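You operate a simulated robot arm through the tools that you are given. There is no shell and no other tool.

Carry out the task below with a simulated two-armed robot. There is one attempt and no reset: what you move stays moved.

JOB
Pick up the filter cartridge with the largest size on its label from the middle shelf of the can rack with one hand, pass it to the other hand and put it on the fourth shelf from the bottom of the can rack.

It is judged by the outcome, as a careful person would: the job done as asked, and still so three seconds after it is handed in. It fails if anything else is knocked over, pushed out of place, dropped, spilled or broken.

ROBOT AND FRAMES
Two 7-joint arms with two-finger grippers on one trunk, on a base that moves. Base frame: it is fixed to the floor where the robot stands at the start and does not move with it; the origin is under the middle of the robot, x ahead of it, y to its left, z up. Readings come in m, degrees, newtons and seconds.
The left shoulder is at the start at [0.025, 0.157, 1.269], the right one opposite. With the tool pointing down near the work surface each hand reaches from about 0.24 to 0.72 m from the robot's upright axis, wherever it stands, measured 20 degrees to its own side. Places, roughly: fourth shelf of the can rack [0.6, 0.4, 1.3]. Payload 2.45 kg a hand.
The TCP of each hand is the grasp point between the finger pads, 0.026 m short of the fingertips. In the tool frame z runs along the fingers and y along their closing line. The gripper opens to 0.096 m; its body begins 0.069 m behind the TCP.
Orientation is that of the tool frame in the base frame, as a unit quaternion [w, x, y, z]. With the fingers straight down and closing along the base's y, the tool's x points along the base's -x, its y along +y and its z along -z.

CONTROLS
- The arms move only by the tool nudge_tool. It takes "left_rows", "right_rows" or both (then of equal length, played together; a hand with none holds still); each is a list of rows, each a list of 7 numbers: the shift along the base's x, y, z in m, then the turn, a rotation vector about the base's x, y, z in degrees, then the closure, from 0 (fully open) to 1 (shut). In form: [[x, y, z, ax, ay, az, claw], ...]. A call has 1 to 20 rows; each row is the pose to reach, as a shift and turn from the pose commanded when the call began. A row lasts 0.2 s, in which the tool goes at most 0.05 m and 8.6 degrees; a call with a longer step from one row to the next is refused whole, and so is a gripper value outside its range. A pose out of reach is approached as far as the arm can. The call stops where the force on the tool passes 40 N (or 10 N more than at its start, if that is more) or the arm is blocked; 0.2 s more then pass. Each finger travels about 0.1199 m/s and halts on what it meets, pressing with about 39 N; the grip force reading is that of the motor and also rises with nothing between the fingers. The clock runs only during rows and for 0.2 s after the last one: add rows that repeat a pose to give the fingers time. The reply holds the time, the measured pose of the TCP, the force on the tool along the base axes, the opening and the grip force, in the units named above and with some noise, with the torque about the TCP (base axes, N m) and any sound that the robot's microphone picked up.
- Cameras (640 x 400 px; columns grow to the right, rows downward): "scene" is now at [0.0626, 0.0333, 1.747]; the picture's right is [0.46, -0.89, -0.00], its down [-0.63, -0.32, -0.71] and it looks along [0.63, 0.33, -0.70] (base axes); focal length 289 px, centre (320, 200). "left" rides on the left gripper at [0.082, -0.003, -0.098] in its tool frame; the picture's right is [0.04, 1.00, 0.00], its down [-0.73, 0.03, -0.68] and it looks along [-0.68, 0.03, 0.73] (tool axes); focal length 256 px, centre (320, 200). "right" rides on the right gripper at [0.082, 0.003, -0.098] in its tool frame; the picture's right is [-0.04, 1.00, 0.00], its down [-0.73, -0.03, -0.68] and it looks along [-0.68, -0.03, 0.73] (tool axes); focal length 256 px, centre (320, 200). There is no depth. A picture from a camera that has moved, and an enlarged one, comes with that camera's place and axes in the base frame and with its lens.
- camera(camera): a new picture of that camera. No time passes.
- raise_lower(by): moves the trunk up (or, below 0, down) by that many m; the arms and the scene camera ride with it, the base frame stays. It gives what a move gives, with no picture.
- roll_base(legs): drives the robot by 1 to 6 legs, each [ahead, left, turn to the left] in m, m and degrees, along the robot's own axes; the way and the turn of a leg run together, so that a leg with both is an arc; at most 1.5 m and 180 degrees a leg. The arms and the cameras ride along, it lands a little off, and it stops where it bumps. It gives what a move gives.
- aim_head(pan, tilt): turns the head with the scene camera to pan (to the left, within 120 degrees either way) and tilt (down, from -29 to 69), counted from straight ahead of the robot (the tilt from the chest, where the trunk bows). It gives what a move gives.
- enlarge(camera, box): a new picture of the part [left, top, right, bottom] of that camera's present view, enlarged. No time passes.
- finish_job(): hands the job in; it is judged then, once.

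Nothing tells you exact positions but the pictures and the camera data. Unless the task says otherwise, let go and move clear before handing in.

The tools are called after "Emit:" by a JSON object that holds its "op" and its "data". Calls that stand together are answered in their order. nudge_tool: Moves the arms, as the interface text tells. Its arguments: {"type":"object","properties":{"left_rows":{"type":"array"},"right_rows":{"type":"array"}},"required":[]} The other tools are called the same way: raise_lower (by) moves the trunk up or down; roll_base (legs) drives the base; aim_head (pan, tilt) turns the head that bears the scene camera; camera (camera) takes a picture; enlarge (camera, box) takes an enlarged picture of a part of a camera's view; finish_job () hands the job in.

At the start:

```text
time: 0.0
left_eef_pos: [0.3134, 0.3684, 1.0013]
left_tcp_rot: [0.001, 0.0, 1.0, 0.002]
left_force: [-0.1, -0.7, 0.0]
left_moment: [0.05, 0.0, -0.04]
left_finger_gap: 0.0963
left_grip_force: 0.1
right_eef_pos: [0.3832, -0.0041, 1.5201]
right_tcp_rot: [0.0, 0.001, 1.0, 0.006]
right_force: [1.0, -1.4, 0.7]
right_moment: [0.08, 0.02, 0.01]
right_finger_gap: 0.096
right_grip_force: 0.2
trunk travel left (down, up): [-0.437, 0.13]
robot x, y, heading: [-0.0002, 0.0003, 0.1]
head pan, tilt (commanded): [27.4, 44.6]
```

scene: 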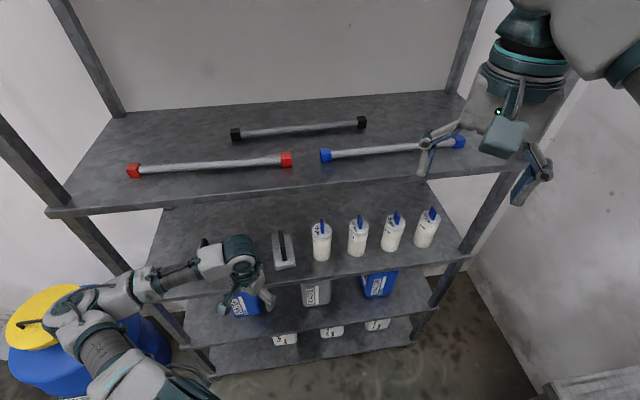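
right: 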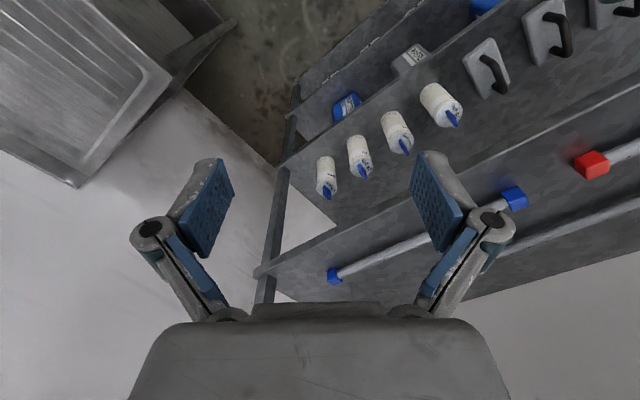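
left: 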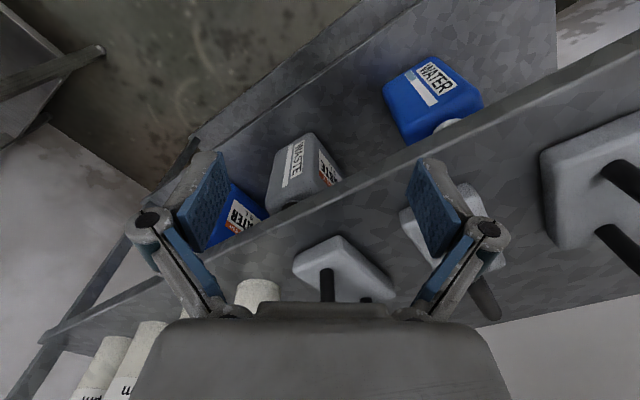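

The rack stands ahead and to the left; white cartridges with blue tips stand on the middle shelf, rods lie on the fourth shelf. I first enlarge the views to read the labels.

Emit:
{"op": "enlarge", "data": {"camera": "scene", "box": [260, 190, 460, 315]}}

Emit:
{"op": "enlarge", "data": {"camera": "right", "box": [290, 60, 490, 220]}}

Emit:
{"op": "enlarge", "data": {"camera": "left", "box": [40, 260, 300, 400]}}

```text
3.20 times, centred on (360, 252) of scene
camera zoom: at [0.0626, 0.0333, 1.747], right [0.46, -0.89, 0.0], down [-0.63, -0.32, -0.71], along [0.63, 0.33, -0.7], focal length 925 px, centre (192, 32)
```

zoom: 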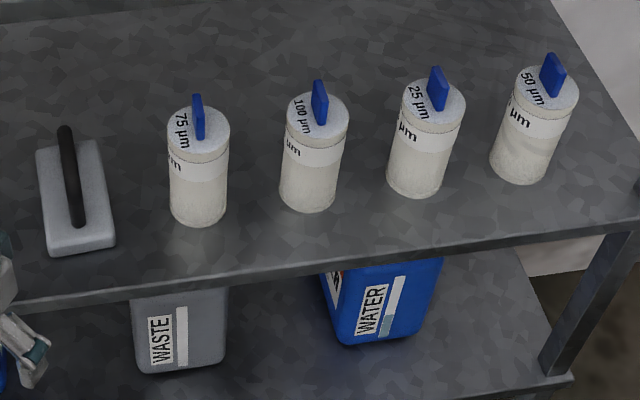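

```text
2.50 times, centred on (390, 140) of right
camera zoom: at [0.3029, -0.0034, 1.6183], right [0.04, 1.0, 0.01], down [0.73, -0.04, 0.68], along [0.68, -0.02, -0.73], focal length 640 px, centre (145, 350)
```

zoom: 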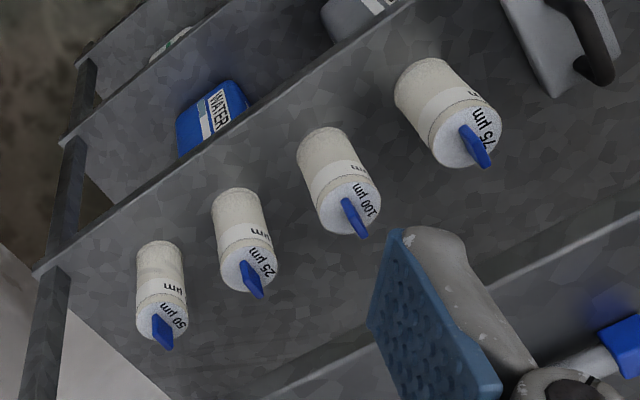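

```text
2.46 times, centred on (170, 330) of left
camera zoom: at [0.2328, 0.3645, 1.0997], right [-0.04, 1.0, 0.01], down [0.73, 0.02, 0.68], along [0.68, 0.03, -0.73], focal length 630 px, centre (689, -120)
```

zoom: 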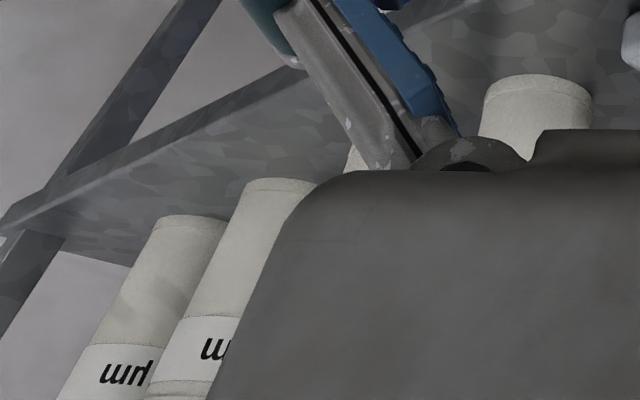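

The four cartridges read 75, 100, 25 and 50 µm, so the 100 µm one (second from the left, around [0.655, 0.200], shelf top z≈0.90) is my candidate. I'll look around with the head for hidden items and for a fifth shelf above before moving.

Emit:
{"op": "aim_head", "data": {"pan": 36, "tilt": 5}}

Emit:
{"op": "camera", "data": {"camera": "scene"}}

Emit:
{"op": "aim_head", "data": {"pan": 60, "tilt": 40}}

Emit:
{"op": "camera", "data": {"camera": "scene"}}

```text
time: 1.1
left_eef_pos: [0.3117, 0.3601, 1.0055]
left_tcp_rot: [0.002, 0.001, 1.0, 0.005]
left_force: [0.8, -0.2, -0.6]
left_moment: [0.04, 0.03, 0.02]
left_finger_gap: 0.0959
left_grip_force: 0.1
right_eef_pos: [0.381, -0.0175, 1.5215]
right_tcp_rot: [0.0, 0.002, 1.0, 0.008]
right_force: [0.3, -0.1, 1.2]
right_moment: [0.08, 0.05, -0.01]
right_finger_gap: 0.0954
right_grip_force: 0.0
trunk travel left (down, up): [-0.437, 0.13]
robot x, y, heading: [-0.0001, -0.0052, -0.0]
head pan, tilt (commanded): [36.0, 5.0]
```

```text
taken
camera scene: at [0.0644, 0.0416, 1.8096], right [0.59, -0.81, -0.01], down [-0.07, -0.05, -1.0], along [0.81, 0.59, -0.09], focal length 289 px, centre (320, 200)
```

scene: 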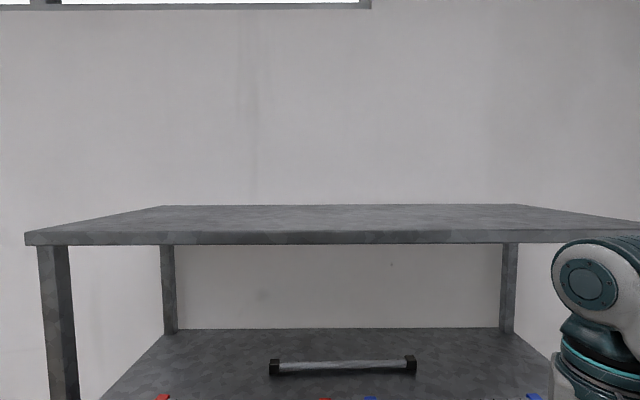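

```text
time: 2.1
left_eef_pos: [0.3125, 0.3634, 1.0048]
left_tcp_rot: [0.001, 0.0, 1.0, 0.005]
left_force: [0.1, -0.1, -0.6]
left_moment: [-0.01, 0.0, 0.0]
left_finger_gap: 0.096
left_grip_force: 0.1
right_eef_pos: [0.3826, -0.0161, 1.5208]
right_tcp_rot: [0.001, 0.001, 1.0, 0.009]
right_force: [0.0, 0.1, 0.4]
right_moment: [0.06, 0.0, 0.0]
right_finger_gap: 0.0962
right_grip_force: 0.1
trunk travel left (down, up): [-0.437, 0.13]
robot x, y, heading: [0.0, -0.0038, 0.1]
head pan, tilt (commanded): [60.0, 40.0]
```

```text
taken
camera scene: at [0.0325, 0.0616, 1.7542], right [0.87, -0.5, 0.0], down [-0.32, -0.55, -0.77], along [0.38, 0.67, -0.64], focal length 289 px, centre (320, 200)
```

scene: 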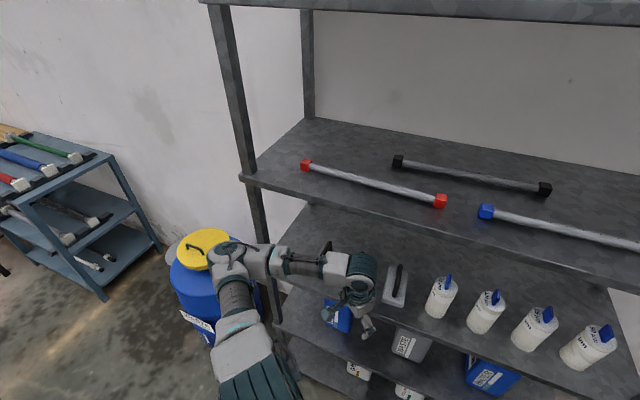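

There are five shelves (the top one near z≈1.70), so the middle shelf is the third, and the fourth shelf at z≈1.30 has rods on it with free space at the left rear and right rear. I turn the base about 36° to face the rack squarely; both hands stay clear of it during the turn.

Emit:
{"op": "roll_base", "data": {"legs": [[0, 0, 35.7]]}}

Emit:
{"op": "aim_head", "data": {"pan": 0, "tilt": 45}}

Emit:
{"op": "camera", "data": {"camera": "scene"}}

Emit:
{"op": "camera", "data": {"camera": "right"}}

Emit:
{"op": "camera", "data": {"camera": "left"}}

```text
time: 4.2
left_eef_pos: [0.0408, 0.4806, 1.0024]
left_tcp_rot: [0.0, -0.303, 0.953, 0.003]
left_force: [0.4, 0.0, 1.1]
left_moment: [0.02, -0.01, 0.01]
left_finger_gap: 0.0961
left_grip_force: 0.1
right_eef_pos: [0.3141, 0.2151, 1.5204]
right_tcp_rot: [-0.001, -0.303, 0.953, 0.006]
right_force: [0.2, 0.0, 0.7]
right_moment: [0.01, 0.03, 0.04]
right_finger_gap: 0.0959
right_grip_force: 0.0
trunk travel left (down, up): [-0.437, 0.13]
robot x, y, heading: [-0.0001, -0.0003, 35.3]
head pan, tilt (commanded): [60.0, 40.0]
```

```text
time: 5.5
left_eef_pos: [0.0347, 0.4862, 1.0005]
left_tcp_rot: [0.001, -0.303, 0.953, 0.0]
left_force: [-0.4, 0.1, -0.2]
left_moment: [0.01, -0.03, 0.0]
left_finger_gap: 0.0958
left_grip_force: 0.0
right_eef_pos: [0.3049, 0.2249, 1.5205]
right_tcp_rot: [0.001, -0.304, 0.953, 0.001]
right_force: [-0.2, 0.2, -1.1]
right_moment: [0.0, -0.02, 0.0]
right_finger_gap: 0.0962
right_grip_force: 0.1
trunk travel left (down, up): [-0.437, 0.13]
robot x, y, heading: [0.0022, -0.0012, 35.6]
head pan, tilt (commanded): [0.0, 45.0]
```

```text
taken
camera scene: at [0.0497, 0.0521, 1.7463], right [0.58, -0.81, 0.01], down [-0.57, -0.42, -0.71], along [0.58, 0.4, -0.71], focal length 289 px, centre (320, 200)
```

scene: 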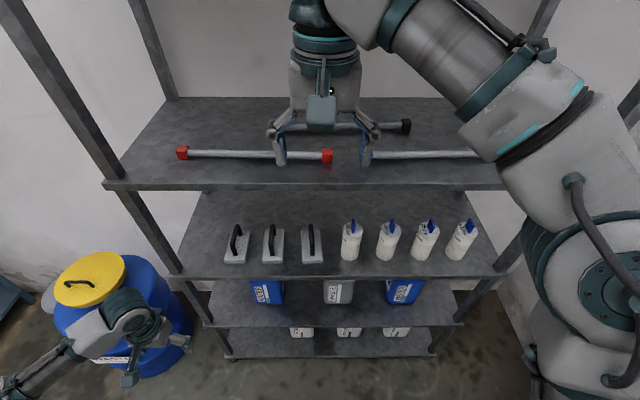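

```text
taken
camera right: at [0.2362, 0.1801, 1.6198], right [-0.55, 0.84, 0.0], down [0.61, 0.4, 0.68], along [0.57, 0.37, -0.73], focal length 256 px, centre (320, 200)
```

right: 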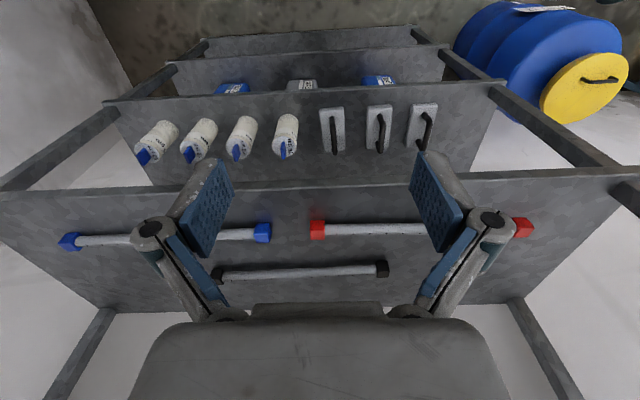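

```text
taken
camera left: at [-0.0303, 0.4363, 1.098], right [-0.61, 0.79, 0.0], down [0.58, 0.45, 0.68], along [0.54, 0.42, -0.73], focal length 256 px, centre (320, 200)
```

left: 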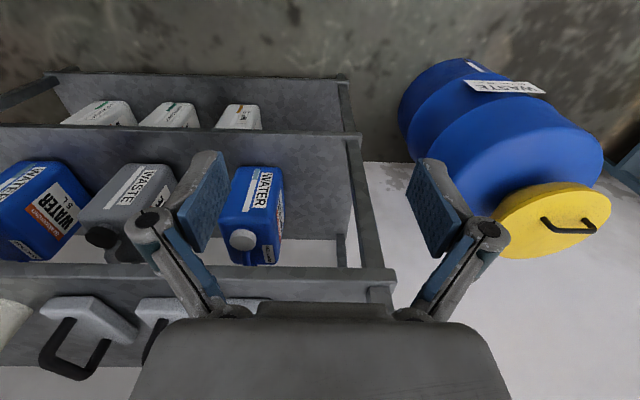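

The robot now faces the rack squarely, and the middle shelf holds exactly three handled blocks and four cartridges. I enlarge to refine the position of the 100 µm cartridge and the free places on shelf four.

Emit:
{"op": "enlarge", "data": {"camera": "scene", "box": [320, 200, 500, 290]}}

Emit:
{"op": "enlarge", "data": {"camera": "right", "box": [90, 70, 330, 220]}}

Emit:
{"op": "enlarge", "data": {"camera": "scene", "box": [90, 90, 430, 200]}}

```text
3.56 times, centred on (410, 245) of scene
camera zoom: at [0.0497, 0.0521, 1.7463], right [0.58, -0.81, 0.01], down [-0.57, -0.42, -0.71], along [0.58, 0.4, -0.71], focal length 1028 px, centre (0, 40)
```

zoom: 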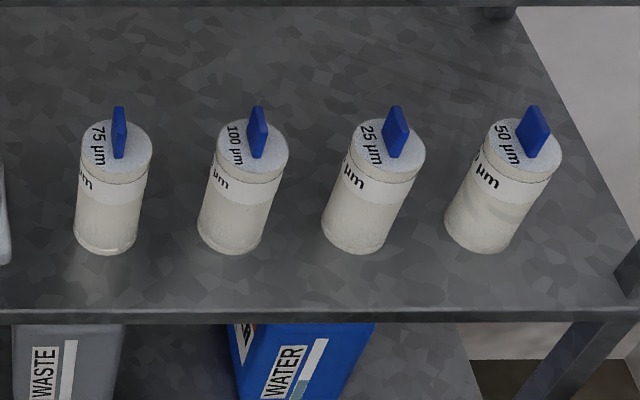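

```text
2.67 times, centred on (210, 145) of right
camera zoom: at [0.2362, 0.1801, 1.6198], right [-0.55, 0.84, 0.0], down [0.61, 0.4, 0.68], along [0.57, 0.37, -0.73], focal length 683 px, centre (613, 347)
```

zoom: 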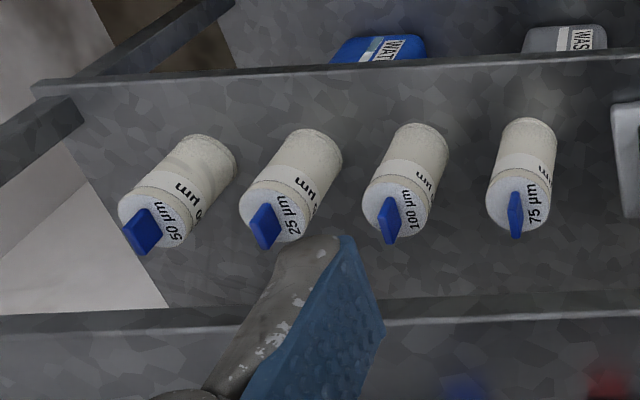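

```text
1.88 times, centred on (260, 145) of scene
camera zoom: at [0.0497, 0.0521, 1.7463], right [0.58, -0.81, 0.01], down [-0.57, -0.42, -0.71], along [0.58, 0.4, -0.71], focal length 544 px, centre (433, 304)
```

zoom: 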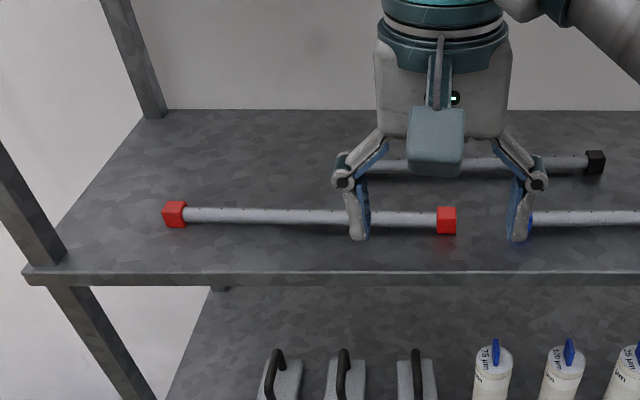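

The 100 µm cartridge sits at about 0.65 m ahead and 0.21 m to the right in the robot's heading frame, 0.09 m behind the shelf's front edge. I bring the right hand down in front of the rack (still well outside it), tool still pointing down.

Emit:
{"op": "nudge_tool", "data": {"right_rows": [[0.01, -0.017, -0.036, 0, 0, 0, 0], [0.02, -0.034, -0.072, 0, 0, 0, 0], [0.03, -0.051, -0.109, 0, 0, 0, 0], [0.04, -0.068, -0.145, 0, 0, 0, 0], [0.05, -0.085, -0.181, 0, 0, 0, 0], [0.06, -0.102, -0.218, 0, 0, 0, 0], [0.07, -0.119, -0.254, 0, 0, 0, 0], [0.08, -0.136, -0.29, 0, 0, 0, 0], [0.09, -0.153, -0.327, 0, 0, 0, 0], [0.1, -0.17, -0.363, 0, 0, 0, 0], [0.109, -0.187, -0.4, 0, 0, 0, 0], [0.109, -0.187, -0.4, 0, 0, 0, 0]]}}

Emit:
{"op": "camera", "data": {"camera": "scene"}}

Emit:
{"op": "camera", "data": {"camera": "right"}}

```text
time: 8.1
left_eef_pos: [0.039, 0.4792, 1.0033]
left_tcp_rot: [0.001, -0.304, 0.953, 0.004]
left_force: [-0.1, -0.2, 0.3]
left_moment: [0.02, 0.0, 0.02]
left_finger_gap: 0.096
left_grip_force: 0.0
right_eef_pos: [0.4195, 0.0279, 1.1191]
right_tcp_rot: [0.0, -0.304, 0.953, 0.005]
right_force: [0.3, -0.8, 0.1]
right_moment: [0.04, 0.0, -0.03]
right_finger_gap: 0.0961
right_grip_force: 0.0
trunk travel left (down, up): [-0.437, 0.13]
robot x, y, heading: [-0.0003, -0.0006, 35.6]
head pan, tilt (commanded): [0.0, 45.0]
```

```text
taken
camera scene: at [0.0606, 0.0368, 1.7464], right [0.58, -0.82, 0.0], down [-0.58, -0.41, -0.71], along [0.57, 0.41, -0.71], focal length 289 px, centre (320, 200)
```

scene: 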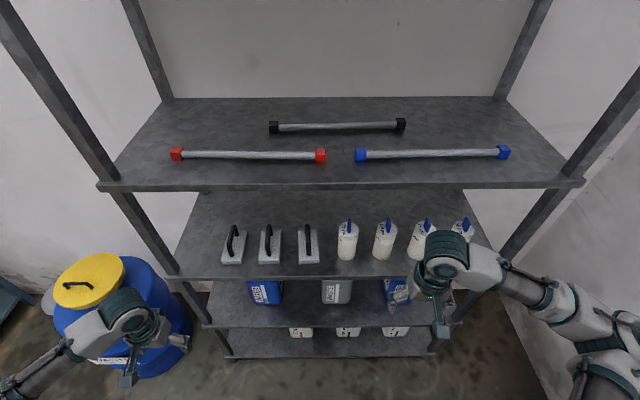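

```text
taken
camera right: at [0.3521, -0.0182, 1.2176], right [-0.55, 0.84, 0.01], down [0.62, 0.39, 0.68], along [0.57, 0.38, -0.73], focal length 256 px, centre (320, 200)
```

right: 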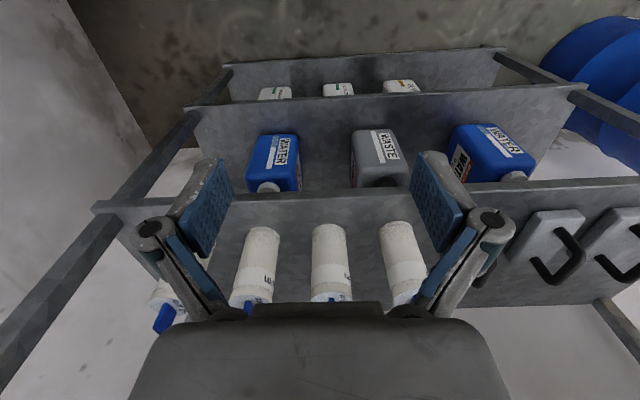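

The right hand is now in front of the shelf gap at about z=1.12. I enlarge the settled scene view to re-measure the cartridge.

Emit:
{"op": "enlarge", "data": {"camera": "scene", "box": [320, 200, 500, 290]}}

Emit:
{"op": "enlarge", "data": {"camera": "right", "box": [200, 180, 460, 340]}}

Emit:
{"op": "enlarge", "data": {"camera": "scene", "box": [90, 80, 330, 200]}}

```text
3.56 times, centred on (410, 245) of scene
camera zoom: at [0.0606, 0.0368, 1.7464], right [0.58, -0.82, 0.0], down [-0.58, -0.41, -0.71], along [0.57, 0.41, -0.71], focal length 1028 px, centre (0, 40)
```

zoom: 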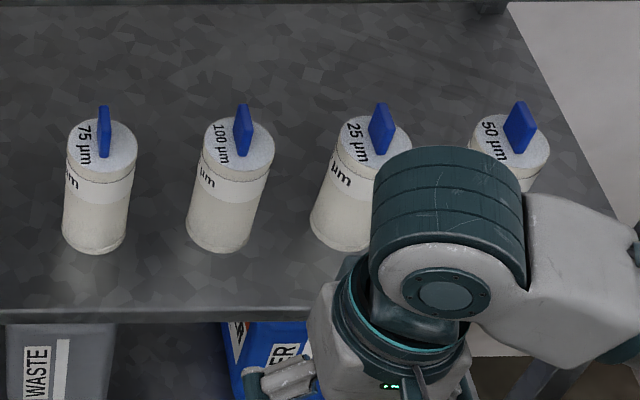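

```text
2.46 times, centred on (330, 260) of right
camera zoom: at [0.3521, -0.0182, 1.2176], right [-0.55, 0.84, 0.01], down [0.62, 0.39, 0.68], along [0.57, 0.38, -0.73], focal length 630 px, centre (295, 52)
```

zoom: 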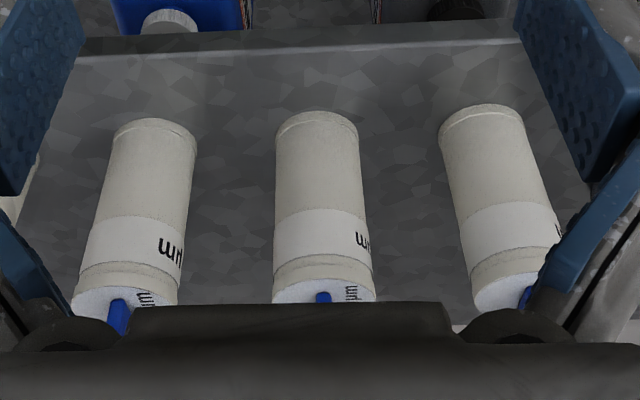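

```text
2.67 times, centred on (210, 140) of scene
camera zoom: at [0.0606, 0.0368, 1.7464], right [0.58, -0.82, 0.0], down [-0.58, -0.41, -0.71], along [0.57, 0.41, -0.71], focal length 771 px, centre (613, 360)
```

zoom: 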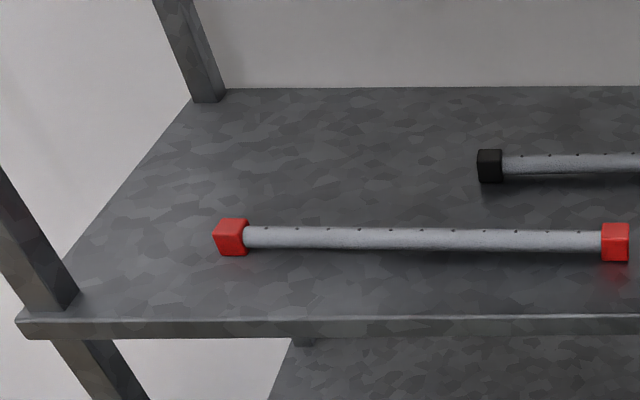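

The cartridge measures roughly 63 mm across, about 0.64 m ahead and 0.217 m to the right, with its bottom near z≈0.91–0.92. Next I pitch the right hand up to 30° below horizontal and bring it to a pre-grasp place outside the shelf edge.

Emit:
{"op": "nudge_tool", "data": {"right_rows": [[0.011, 0.0087, -0.018, 4.36, -6.1, 0, 0], [0.022, 0.0173, -0.036, 8.72, -12.2, 0, 0], [0.033, 0.026, -0.054, 13.1, -18.3, 0, 0], [0.0445, 0.0347, -0.072, 17.45, -24.4, 0, 0], [0.0556, 0.0433, -0.09, 21.8, -30.5, 0, 0], [0.067, 0.052, -0.108, 26.2, -36.6, 0, 0], [0.078, 0.0606, -0.126, 30.5, -42.7, 0, 0], [0.089, 0.0693, -0.144, 34.9, -48.8, 0, 0], [0.089, 0.0693, -0.144, 34.9, -48.8, 0, 0]]}}

Emit:
{"op": "camera", "data": {"camera": "right"}}

Emit:
{"op": "camera", "data": {"camera": "scene"}}

```text
time: 10.1
left_eef_pos: [0.038, 0.482, 1.0021]
left_tcp_rot: [0.001, -0.303, 0.953, 0.003]
left_force: [0.7, -0.2, -0.7]
left_moment: [0.03, 0.0, 0.0]
left_finger_gap: 0.0958
left_grip_force: 0.1
right_eef_pos: [0.5075, 0.0997, 0.9779]
right_tcp_rot: [0.476, -0.265, 0.823, 0.158]
right_force: [-0.5, 0.9, 0.0]
right_moment: [0.04, -0.01, 0.02]
right_finger_gap: 0.096
right_grip_force: 0.0
trunk travel left (down, up): [-0.437, 0.13]
robot x, y, heading: [0.0036, -0.005, 35.3]
head pan, tilt (commanded): [0.0, 45.0]
```

```text
taken
camera right: at [0.4037, 0.0297, 0.9547], right [-0.57, 0.82, 0.04], down [-0.16, -0.16, 0.97], along [0.81, 0.55, 0.22], focal length 256 px, centre (320, 200)
```

right: 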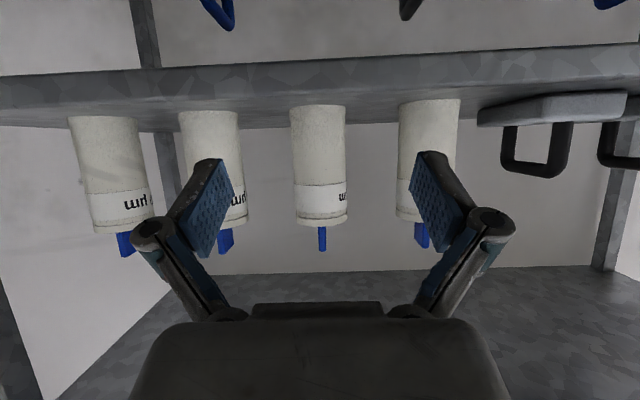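

```text
taken
camera scene: at [0.0574, 0.0402, 1.7464], right [0.58, -0.82, 0.0], down [-0.58, -0.41, -0.71], along [0.58, 0.41, -0.71], focal length 289 px, centre (320, 200)
```

scene: 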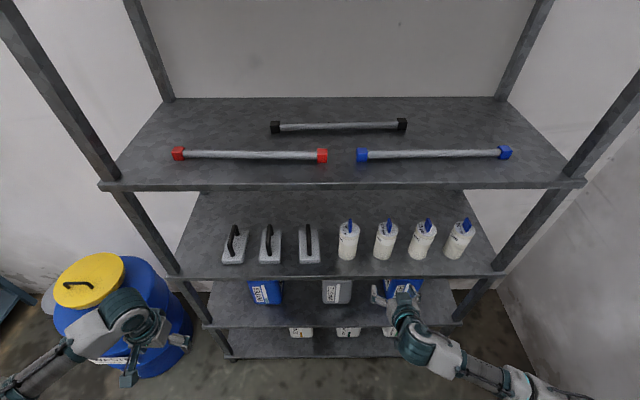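

The upside-down wrist view puts the 100 µm cylinder (the centred one) at about 0.640 m ahead and −0.219 m lateral, with its bottom at z≈0.92 and top at z≈1.045. I shift 5 mm to the right, go down 2 cm and advance until the fingertips are just short of it.

Emit:
{"op": "nudge_tool", "data": {"right_rows": [[0.0029, -0.0041, -0.02, 0, 0, 0, 0], [0.0232, 0.0105, -0.02, 0, 0, 0, 0], [0.0436, 0.025, -0.02, 0, 0, 0, 0], [0.064, 0.0396, -0.02, 0, 0, 0, 0], [0.0842, 0.0541, -0.02, 0, 0, 0, 0], [0.0842, 0.0541, -0.02, 0, 0, 0, 0]]}}

Emit:
{"op": "camera", "data": {"camera": "right"}}

Emit:
{"op": "enlarge", "data": {"camera": "scene", "box": [320, 200, 500, 312]}}

```text
time: 11.4
left_eef_pos: [0.0364, 0.4815, 1.0019]
left_tcp_rot: [0.001, -0.303, 0.953, 0.002]
left_force: [0.3, -0.8, -0.7]
left_moment: [0.02, 0.0, 0.02]
left_finger_gap: 0.0962
left_grip_force: 0.0
right_eef_pos: [0.5934, 0.1525, 0.9572]
right_tcp_rot: [0.476, -0.265, 0.824, 0.158]
right_force: [0.3, 0.7, 0.4]
right_moment: [0.0, -0.03, -0.01]
right_finger_gap: 0.0961
right_grip_force: 0.0
trunk travel left (down, up): [-0.437, 0.13]
robot x, y, heading: [-0.0004, -0.0036, 35.4]
head pan, tilt (commanded): [0.0, 45.0]
```

```text
taken
camera right: at [0.489, 0.0816, 0.9354], right [-0.57, 0.82, 0.04], down [-0.16, -0.16, 0.97], along [0.81, 0.55, 0.22], focal length 256 px, centre (320, 200)
```

right: 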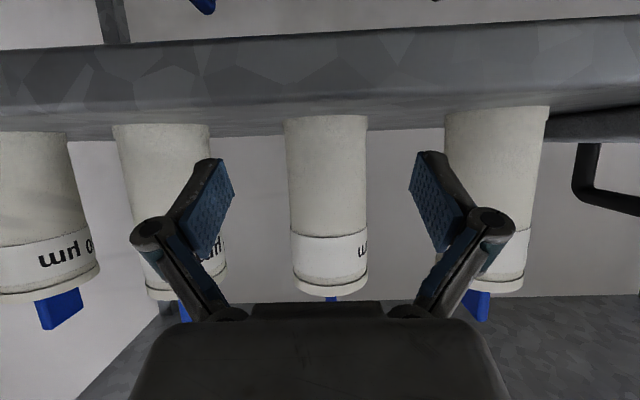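

```text
3.56 times, centred on (410, 256) of scene
camera zoom: at [0.0568, 0.0411, 1.7464], right [0.58, -0.82, 0.0], down [-0.58, -0.41, -0.71], along [0.58, 0.41, -0.71], focal length 1028 px, centre (0, 1)
```

zoom: 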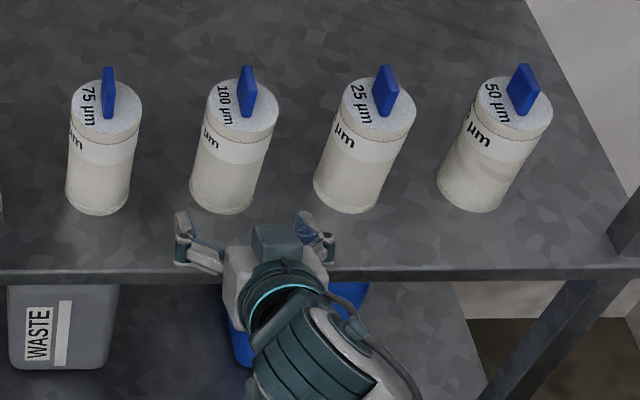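

The fingertips are just short of the cylinder, which sits about 4 mm to the left of the hand's centreline at bottom z≈0.92. I correct 4 mm and advance 7 cm with fingers open, then check before closing.

Emit:
{"op": "nudge_tool", "data": {"right_rows": [[0.0123, 0.0138, 0, 0, 0, 0, 0], [0.027, 0.0243, 0, 0, 0, 0, 0], [0.0415, 0.0347, 0, 0, 0, 0, 0], [0.0562, 0.0452, 0, 0, 0, 0, 0], [0.0562, 0.0452, 0, 0, 0, 0, 0]]}}

Emit:
{"op": "camera", "data": {"camera": "right"}}

Emit:
{"op": "enlarge", "data": {"camera": "scene", "box": [320, 200, 500, 312]}}

```text
time: 12.7
left_eef_pos: [0.0378, 0.4816, 1.0035]
left_tcp_rot: [0.002, -0.303, 0.953, 0.002]
left_force: [-0.3, 0.1, 0.6]
left_moment: [0.01, -0.01, 0.01]
left_finger_gap: 0.096
left_grip_force: 0.0
right_eef_pos: [0.649, 0.1987, 0.9577]
right_tcp_rot: [0.476, -0.265, 0.824, 0.157]
right_force: [-0.3, 0.3, -0.7]
right_moment: [0.02, 0.02, -0.02]
right_finger_gap: 0.0957
right_grip_force: 0.0
trunk travel left (down, up): [-0.437, 0.13]
robot x, y, heading: [-0.0016, -0.0006, 35.4]
head pan, tilt (commanded): [0.0, 45.0]
```

```text
taken
camera right: at [0.5454, 0.1284, 0.9362], right [-0.57, 0.82, 0.04], down [-0.16, -0.16, 0.97], along [0.81, 0.55, 0.22], focal length 256 px, centre (320, 200)
```

right: 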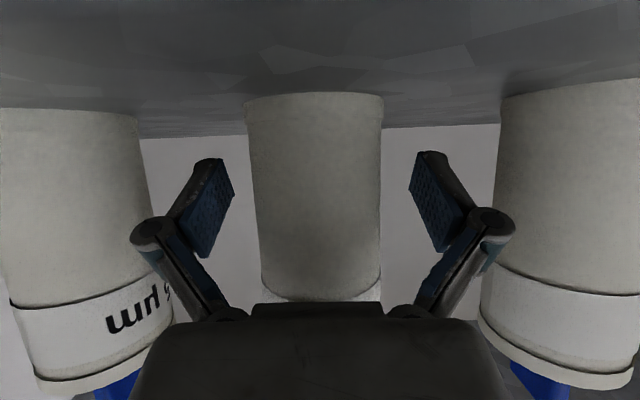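

```text
3.56 times, centred on (410, 256) of scene
camera zoom: at [0.0569, 0.0416, 1.7463], right [0.58, -0.82, 0.0], down [-0.58, -0.41, -0.71], along [0.58, 0.41, -0.71], focal length 1028 px, centre (0, 1)
```

zoom: 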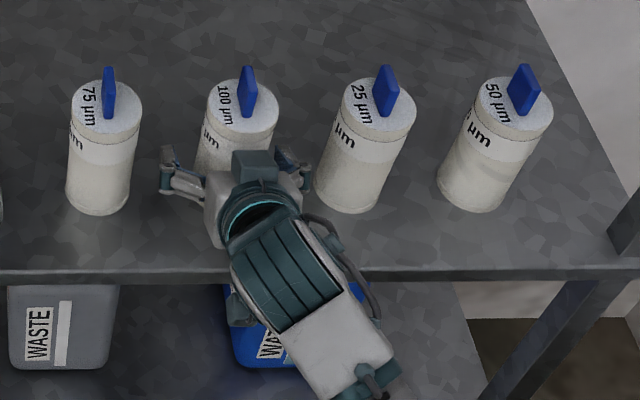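

The cylinder is centred between the pads to within 2 mm and the TCP is at its axis. Closing the right gripper now.

Emit:
{"op": "nudge_tool", "data": {"right_rows": [[0, 0, 0, 0, 0, 0, 0.25], [0, 0, 0, 0, 0, 0, 0.5], [0, 0, 0, 0, 0, 0, 1], [0, 0, 0, 0, 0, 0, 1], [0, 0, 0, 0, 0, 0, 1]]}}

Emit:
{"op": "enlarge", "data": {"camera": "scene", "box": [320, 200, 500, 312]}}

Emit:
{"op": "camera", "data": {"camera": "right"}}

```text
time: 13.8
left_eef_pos: [0.0378, 0.4816, 1.0015]
left_tcp_rot: [0.002, -0.303, 0.953, 0.002]
left_force: [0.1, 0.7, 0.5]
left_moment: [0.01, -0.03, -0.01]
left_finger_gap: 0.0963
left_grip_force: 0.0
right_eef_pos: [0.6486, 0.1998, 0.9581]
right_tcp_rot: [0.476, -0.265, 0.824, 0.157]
right_force: [-0.5, 0.1, 1.4]
right_moment: [-0.02, 0.0, 0.05]
right_finger_gap: 0.0597
right_grip_force: 38.9
trunk travel left (down, up): [-0.437, 0.13]
robot x, y, heading: [0.0006, -0.0033, 35.5]
head pan, tilt (commanded): [0.0, 45.0]
```

```text
3.56 times, centred on (410, 256) of scene
camera zoom: at [0.0575, 0.0417, 1.7463], right [0.58, -0.82, 0.0], down [-0.58, -0.41, -0.71], along [0.58, 0.41, -0.71], focal length 1028 px, centre (0, 1)
```

zoom: 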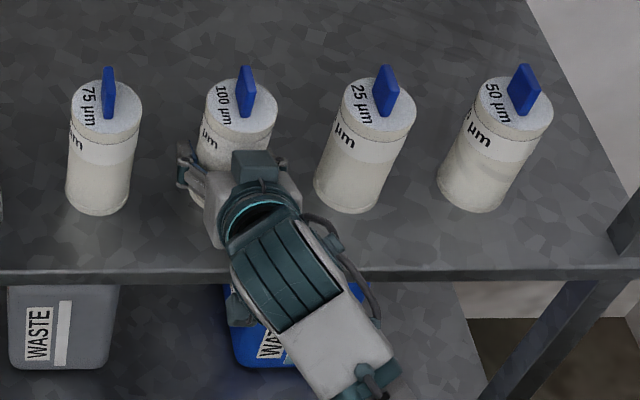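

```text
taken
camera right: at [0.5456, 0.1284, 0.9359], right [-0.57, 0.82, 0.04], down [-0.16, -0.16, 0.97], along [0.81, 0.55, 0.22], focal length 256 px, centre (320, 200)
```

right: 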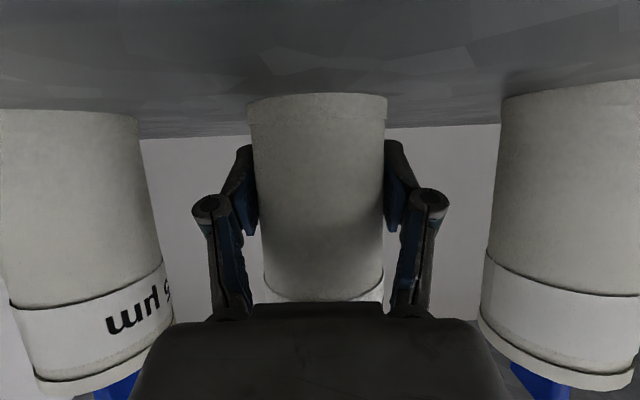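

The gripper holds the cartridge (gap 0.060 m, 39 N). I lift it 3 cm and draw it straight back out of the rack.

Emit:
{"op": "nudge_tool", "data": {"right_rows": [[0, 0, 0.01, 0, 0, 0, 1], [0, 0, 0.02, 0, 0, 0, 1], [0, 0, 0.035, 0, 0, 0, 1], [0, 0, 0.035, 0, 0, 0, 1]]}}

Emit:
{"op": "camera", "data": {"camera": "right"}}

```text
time: 14.8
left_eef_pos: [0.0382, 0.4821, 1.0017]
left_tcp_rot: [0.001, -0.303, 0.953, 0.003]
left_force: [-0.3, -0.6, 0.2]
left_moment: [-0.05, -0.02, -0.01]
left_finger_gap: 0.0959
left_grip_force: 0.1
right_eef_pos: [0.6484, 0.1987, 0.992]
right_tcp_rot: [0.475, -0.265, 0.825, 0.157]
right_force: [-0.6, -0.1, -0.2]
right_moment: [0.01, 0.02, -0.03]
right_finger_gap: 0.0596
right_grip_force: 39.1
trunk travel left (down, up): [-0.437, 0.13]
robot x, y, heading: [0.0034, 0.0005, 35.6]
head pan, tilt (commanded): [0.0, 45.0]
```

```text
taken
camera right: at [0.5455, 0.1283, 0.9709], right [-0.57, 0.82, 0.04], down [-0.16, -0.16, 0.97], along [0.81, 0.55, 0.22], focal length 256 px, centre (320, 200)
```

right: 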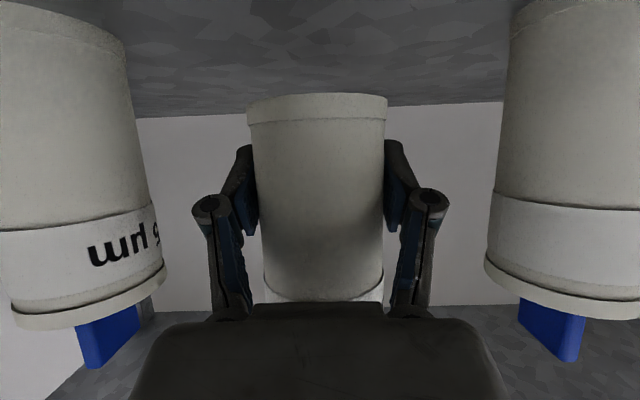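

The cartridge rises with the hand and the neighbours are untouched. I pull it straight back out of the shelf by 25 cm.

Emit:
{"op": "nudge_tool", "data": {"right_rows": [[-0.0325, -0.0233, 0, 0, 0, 0, 1], [-0.065, -0.0466, 0, 0, 0, 0, 1], [-0.0975, -0.0698, 0, 0, 0, 0, 1], [-0.13, -0.0931, 0, 0, 0, 0, 1], [-0.1626, -0.1164, 0.005, 0, 0, 0, 1], [-0.195, -0.1397, 0.02, 0, 0, 0, 1], [-0.2073, -0.1484, 0.05, 0, 0, 0, 1], [-0.2073, -0.1484, 0.09, 0, 0, 0, 1], [-0.2073, -0.1484, 0.11, 0, 0, 0, 1], [-0.2073, -0.1484, 0.11, 0, 0, 0, 1]]}}

Emit:
{"op": "camera", "data": {"camera": "scene"}}

```text
time: 17.1
left_eef_pos: [0.0363, 0.4814, 1.0026]
left_tcp_rot: [0.001, -0.303, 0.953, 0.002]
left_force: [0.7, 0.5, 0.0]
left_moment: [-0.01, -0.02, 0.03]
left_finger_gap: 0.0962
left_grip_force: 0.0
right_eef_pos: [0.4856, 0.0944, 1.0859]
right_tcp_rot: [0.476, -0.264, 0.824, 0.156]
right_force: [-0.1, 1.1, -2.0]
right_moment: [0.01, 0.02, 0.0]
right_finger_gap: 0.0598
right_grip_force: 39.0
right hand out of reach, approached as far as the arm can: row 6, 7, 8, 9, 10
trunk travel left (down, up): [-0.437, 0.13]
robot x, y, heading: [-0.0025, -0.0025, 35.3]
head pan, tilt (commanded): [0.0, 45.0]
```

```text
taken
camera scene: at [0.0561, 0.0415, 1.7463], right [0.58, -0.82, 0.0], down [-0.58, -0.41, -0.71], along [0.58, 0.41, -0.71], focal length 289 px, centre (320, 200)
```

scene: 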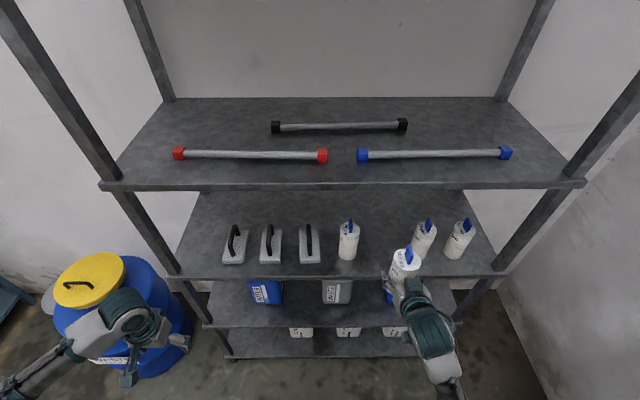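

The arm is folded near its inner limit, with the cartridge now fully outside the rack. I want to back the base up for handover room, so I first look behind on both sides.

Emit:
{"op": "aim_head", "data": {"pan": 120, "tilt": 40}}

Emit:
{"op": "camera", "data": {"camera": "scene"}}

Emit:
{"op": "aim_head", "data": {"pan": -120, "tilt": 40}}

Emit:
{"op": "camera", "data": {"camera": "scene"}}

Emit:
{"op": "aim_head", "data": {"pan": 0, "tilt": 45}}

```text
time: 19.1
left_eef_pos: [0.038, 0.4823, 1.0024]
left_tcp_rot: [0.001, -0.303, 0.953, 0.002]
left_force: [-0.3, -0.6, -0.3]
left_moment: [-0.05, 0.01, -0.01]
left_finger_gap: 0.0958
left_grip_force: 0.1
right_eef_pos: [0.4857, 0.095, 1.0848]
right_tcp_rot: [0.475, -0.265, 0.824, 0.158]
right_force: [0.7, 0.0, -1.9]
right_moment: [-0.03, 0.01, -0.01]
right_finger_gap: 0.0599
right_grip_force: 38.9
trunk travel left (down, up): [-0.437, 0.13]
robot x, y, heading: [-0.0036, -0.0063, 35.2]
head pan, tilt (commanded): [120.0, 40.0]
```

```text
taken
camera scene: at [-0.0872, 0.0298, 1.7538], right [0.42, 0.91, 0.0], down [0.58, -0.27, -0.77], along [-0.7, 0.32, -0.64], focal length 289 px, centre (320, 200)
```

scene: 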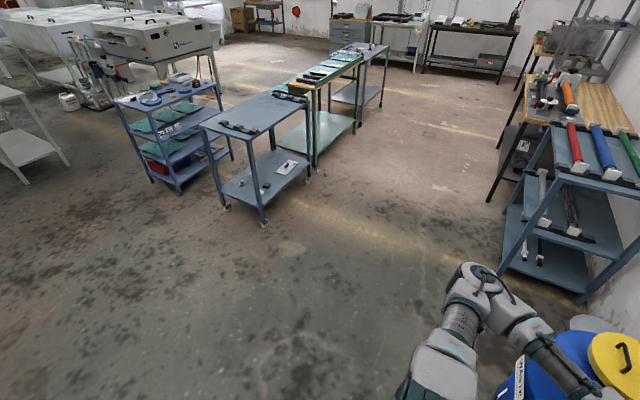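

```text
time: 22.4
left_eef_pos: [0.0372, 0.4817, 1.0016]
left_tcp_rot: [0.0, -0.304, 0.953, 0.002]
left_force: [0.6, 0.1, 0.4]
left_moment: [0.03, 0.01, -0.03]
left_finger_gap: 0.0961
left_grip_force: 0.1
right_eef_pos: [0.4868, 0.0959, 1.0851]
right_tcp_rot: [0.476, -0.265, 0.824, 0.158]
right_force: [-0.4, 0.2, -0.6]
right_moment: [0.01, -0.02, 0.0]
right_finger_gap: 0.0599
right_grip_force: 38.7
trunk travel left (down, up): [-0.437, 0.13]
robot x, y, heading: [0.0008, -0.0018, 35.4]
head pan, tilt (commanded): [-120.0, 40.0]
```

```text
taken
camera scene: at [-0.0019, -0.0905, 1.754], right [-1.0, -0.09, 0.0], down [-0.06, 0.64, -0.77], along [0.07, -0.76, -0.64], focal length 289 px, centre (320, 200)
```

scene: 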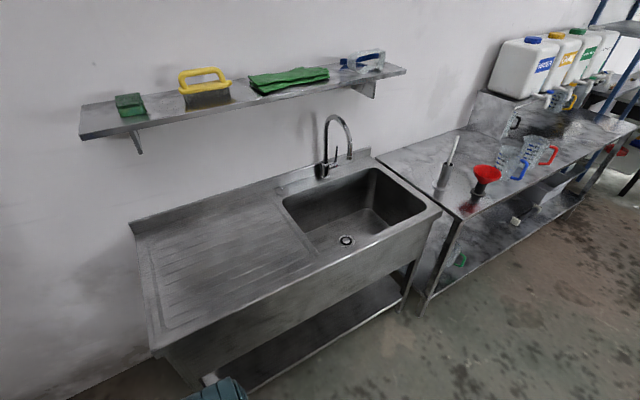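

```text
time: 24.4
left_eef_pos: [0.037, 0.4815, 1.0011]
left_tcp_rot: [0.001, -0.302, 0.953, 0.003]
left_force: [-0.4, 0.2, 0.4]
left_moment: [0.05, -0.02, -0.01]
left_finger_gap: 0.0958
left_grip_force: 0.0
right_eef_pos: [0.4853, 0.094, 1.0867]
right_tcp_rot: [0.475, -0.266, 0.824, 0.158]
right_force: [0.3, 0.4, -1.2]
right_moment: [0.01, 0.0, 0.0]
right_finger_gap: 0.0599
right_grip_force: 39.2
trunk travel left (down, up): [-0.437, 0.13]
robot x, y, heading: [-0.0009, -0.0013, 35.2]
head pan, tilt (commanded): [0.0, 45.0]
```

Behind the robot is clear floor; a sink unit runs parallel on the right about 0.62 m from centre and the barrel is ahead-left. I back up 0.15 m and shift 0.08 m left to get handover room.

Emit:
{"op": "roll_base", "data": {"legs": [[-0.15, 0.08, 0]]}}

Emit:
{"op": "camera", "data": {"camera": "scene"}}

Emit:
{"op": "camera", "data": {"camera": "right"}}

```text
time: 25.9
left_eef_pos: [-0.1218, 0.4495, 1.0059]
left_tcp_rot: [0.0, -0.303, 0.953, 0.007]
left_force: [1.0, -1.0, 0.8]
left_moment: [0.09, 0.05, -0.06]
left_finger_gap: 0.0962
left_grip_force: 0.1
right_eef_pos: [0.326, 0.0607, 1.0829]
right_tcp_rot: [0.474, -0.262, 0.825, 0.161]
right_force: [1.1, -1.6, -1.2]
right_moment: [0.04, 0.01, 0.05]
right_finger_gap: 0.0596
right_grip_force: 38.8
trunk travel left (down, up): [-0.437, 0.13]
robot x, y, heading: [-0.1713, -0.0299, 35.4]
head pan, tilt (commanded): [0.0, 45.0]
```

```text
taken
camera scene: at [-0.0973, 0.0022, 1.7461], right [0.58, -0.82, -0.01], down [-0.58, -0.4, -0.7], along [0.57, 0.41, -0.71], focal length 289 px, centre (320, 200)
```

scene: 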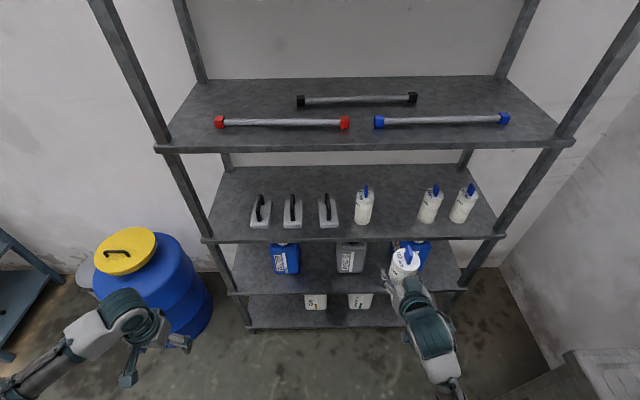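

```text
taken
camera right: at [0.2217, -0.0093, 1.0613], right [-0.57, 0.82, 0.05], down [-0.15, -0.17, 0.97], along [0.81, 0.54, 0.22], focal length 256 px, centre (320, 200)
```

right: 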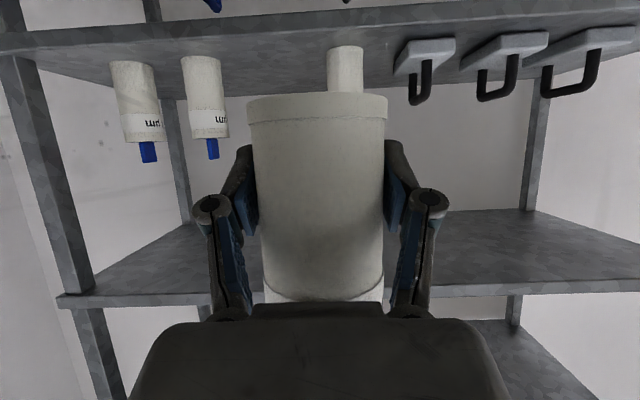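

The base is now about 0.16 m further back. I turn the right hand toward the left about the vertical (keeping the cartridge upright) and move it toward the robot's midline, in two stages.

Emit:
{"op": "nudge_tool", "data": {"right_rows": [[-0.0116, 0.0163, 0, 0, 0, 8, 1], [-0.0233, 0.0325, 0, 0, 0, 16, 1], [-0.0349, 0.0488, 0, 0, 0, 24, 1], [-0.0466, 0.065, 0, 0, 0, 32, 1], [-0.0582, 0.0813, 0, 0, 0, 40, 1], [-0.0582, 0.0813, 0, 0, 0, 40, 1]]}}

Emit:
{"op": "camera", "data": {"camera": "scene"}}

```text
time: 27.3
left_eef_pos: [-0.1371, 0.4609, 1.0003]
left_tcp_rot: [0.002, -0.303, 0.953, 0.0]
left_force: [-1.2, 0.5, 0.2]
left_moment: [-0.03, -0.03, 0.0]
left_finger_gap: 0.0961
left_grip_force: 0.1
right_eef_pos: [0.2544, 0.155, 1.0882]
right_tcp_rot: [0.394, -0.532, 0.683, 0.309]
right_force: [0.0, 0.2, -0.8]
right_moment: [-0.01, 0.0, 0.0]
right_finger_gap: 0.06
right_grip_force: 38.8
trunk travel left (down, up): [-0.437, 0.13]
robot x, y, heading: [-0.1694, -0.0256, 35.3]
head pan, tilt (commanded): [0.0, 45.0]
```

```text
taken
camera scene: at [-0.1195, 0.0278, 1.7463], right [0.58, -0.82, 0.01], down [-0.57, -0.41, -0.71], along [0.58, 0.4, -0.71], focal length 289 px, centre (320, 200)
```

scene: 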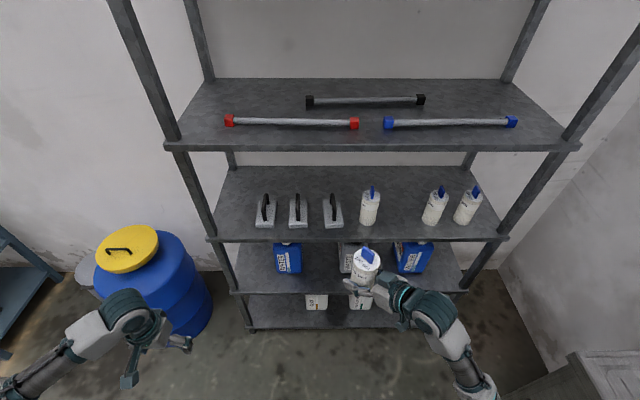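

The hand follows well and the cartridge stays upright. I continue the turn to point the right hand fully left, near the midline.

Emit:
{"op": "nudge_tool", "data": {"right_rows": [[-0.0105, 0.0146, 0.003, 0, 0, 8, 1], [-0.021, 0.0293, 0.006, 0, 0, 16, 1], [-0.0314, 0.0439, 0.009, 0, 0, 24, 1], [-0.0419, 0.0585, 0.012, 0, 0, 32, 1], [-0.0524, 0.0732, 0.012, 0, 0, 40, 1], [-0.0524, 0.0732, 0.012, 0, 0, 46, 1], [-0.0524, 0.0732, 0.012, 0, 0, 46, 1]]}}

Emit:
{"op": "camera", "data": {"camera": "scene"}}

Emit:
{"op": "camera", "data": {"camera": "right"}}

```text
time: 28.9
left_eef_pos: [-0.1316, 0.4591, 1.0031]
left_tcp_rot: [0.002, -0.302, 0.953, 0.002]
left_force: [-0.5, 0.9, 0.2]
left_moment: [-0.01, -0.02, -0.01]
left_finger_gap: 0.0961
left_grip_force: 0.1
right_eef_pos: [0.205, 0.2254, 1.0978]
right_tcp_rot: [-0.241, 0.756, -0.421, -0.44]
right_force: [0.1, 1.0, -1.4]
right_moment: [0.05, -0.02, -0.02]
right_finger_gap: 0.0595
right_grip_force: 39.4
trunk travel left (down, up): [-0.437, 0.13]
robot x, y, heading: [-0.17, -0.0268, 35.4]
head pan, tilt (commanded): [0.0, 45.0]
```

```text
taken
camera scene: at [-0.1117, 0.0187, 1.7463], right [0.58, -0.82, 0.0], down [-0.58, -0.41, -0.71], along [0.58, 0.41, -0.71], focal length 289 px, centre (320, 200)
```

scene: 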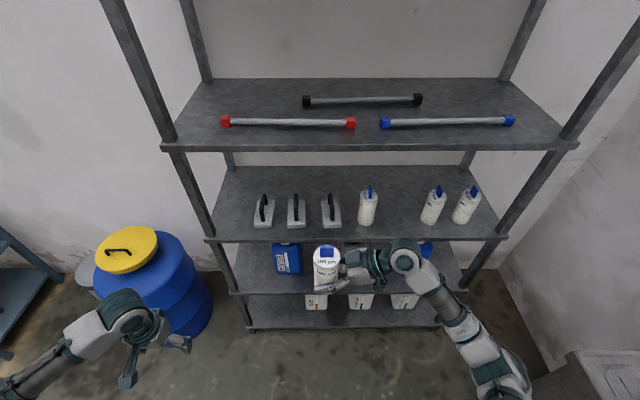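

```text
taken
camera right: at [0.2685, 0.1169, 1.0758], right [-0.86, -0.51, 0.04], down [0.15, -0.17, 0.97], along [-0.49, 0.84, 0.22], focal length 256 px, centre (320, 200)
```

right: 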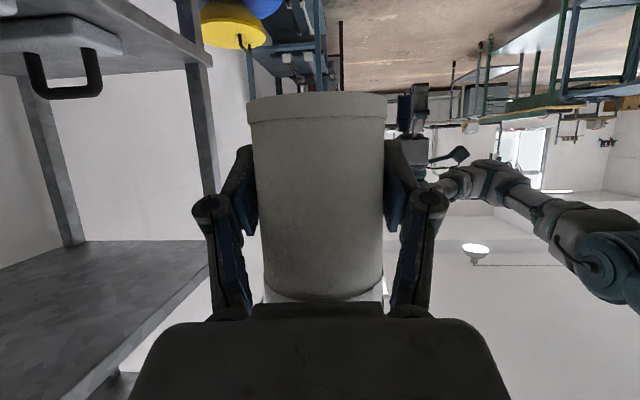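

The right hand now points left and holds the cartridge upright near the midline (TCP ≈ 0.45 m ahead, z≈1.098, top of the cylinder ≈1.18). Next I raise and pitch the left hand to 30° below horizontal, well off to the left.

Emit:
{"op": "nudge_tool", "data": {"left_rows": [[0.0166, 0.0026, 0.02, 4.35, -6.11, 0, 0], [0.0331, 0.0053, 0.04, 8.69, -12.2, 0, 0], [0.0497, 0.0079, 0.06, 13.0, -18.3, 0, 0], [0.0663, 0.0106, 0.08, 17.4, -24.4, 0, 0], [0.0828, 0.0132, 0.1, 21.7, -30.6, 0, 0], [0.0994, 0.0158, 0.12, 26.1, -36.7, 0, 0], [0.116, 0.0185, 0.14, 30.4, -42.8, 0, 0], [0.1325, 0.0211, 0.16, 34.76, -48.9, 0, 0], [0.1325, 0.0211, 0.16, 34.76, -48.9, 0, 0]]}}

Emit:
{"op": "camera", "data": {"camera": "scene"}}

```text
time: 30.9
left_eef_pos: [0.0153, 0.4967, 1.1635]
left_tcp_rot: [0.479, -0.263, 0.823, 0.154]
left_force: [-0.1, -0.2, 0.2]
left_moment: [0.01, 0.0, -0.04]
left_finger_gap: 0.096
left_grip_force: 0.0
left hand out of reach, approached as far as the arm can: row 5, 6, 7, 8, 9
right_eef_pos: [0.2053, 0.2244, 1.0976]
right_tcp_rot: [-0.242, 0.755, -0.422, -0.44]
right_force: [0.7, 0.2, -0.8]
right_moment: [-0.04, -0.01, 0.0]
right_finger_gap: 0.0597
right_grip_force: 38.7
trunk travel left (down, up): [-0.437, 0.13]
robot x, y, heading: [-0.1682, -0.0253, 35.1]
head pan, tilt (commanded): [0.0, 45.0]
```

```text
taken
camera scene: at [-0.1109, 0.0181, 1.7463], right [0.58, -0.82, 0.0], down [-0.58, -0.41, -0.7], along [0.58, 0.41, -0.71], focal length 289 px, centre (320, 200)
```

scene: 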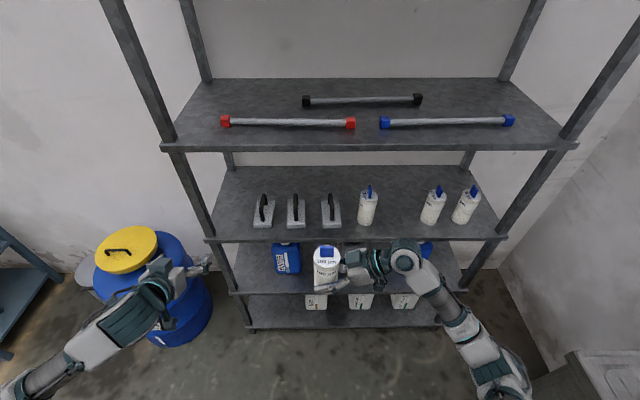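

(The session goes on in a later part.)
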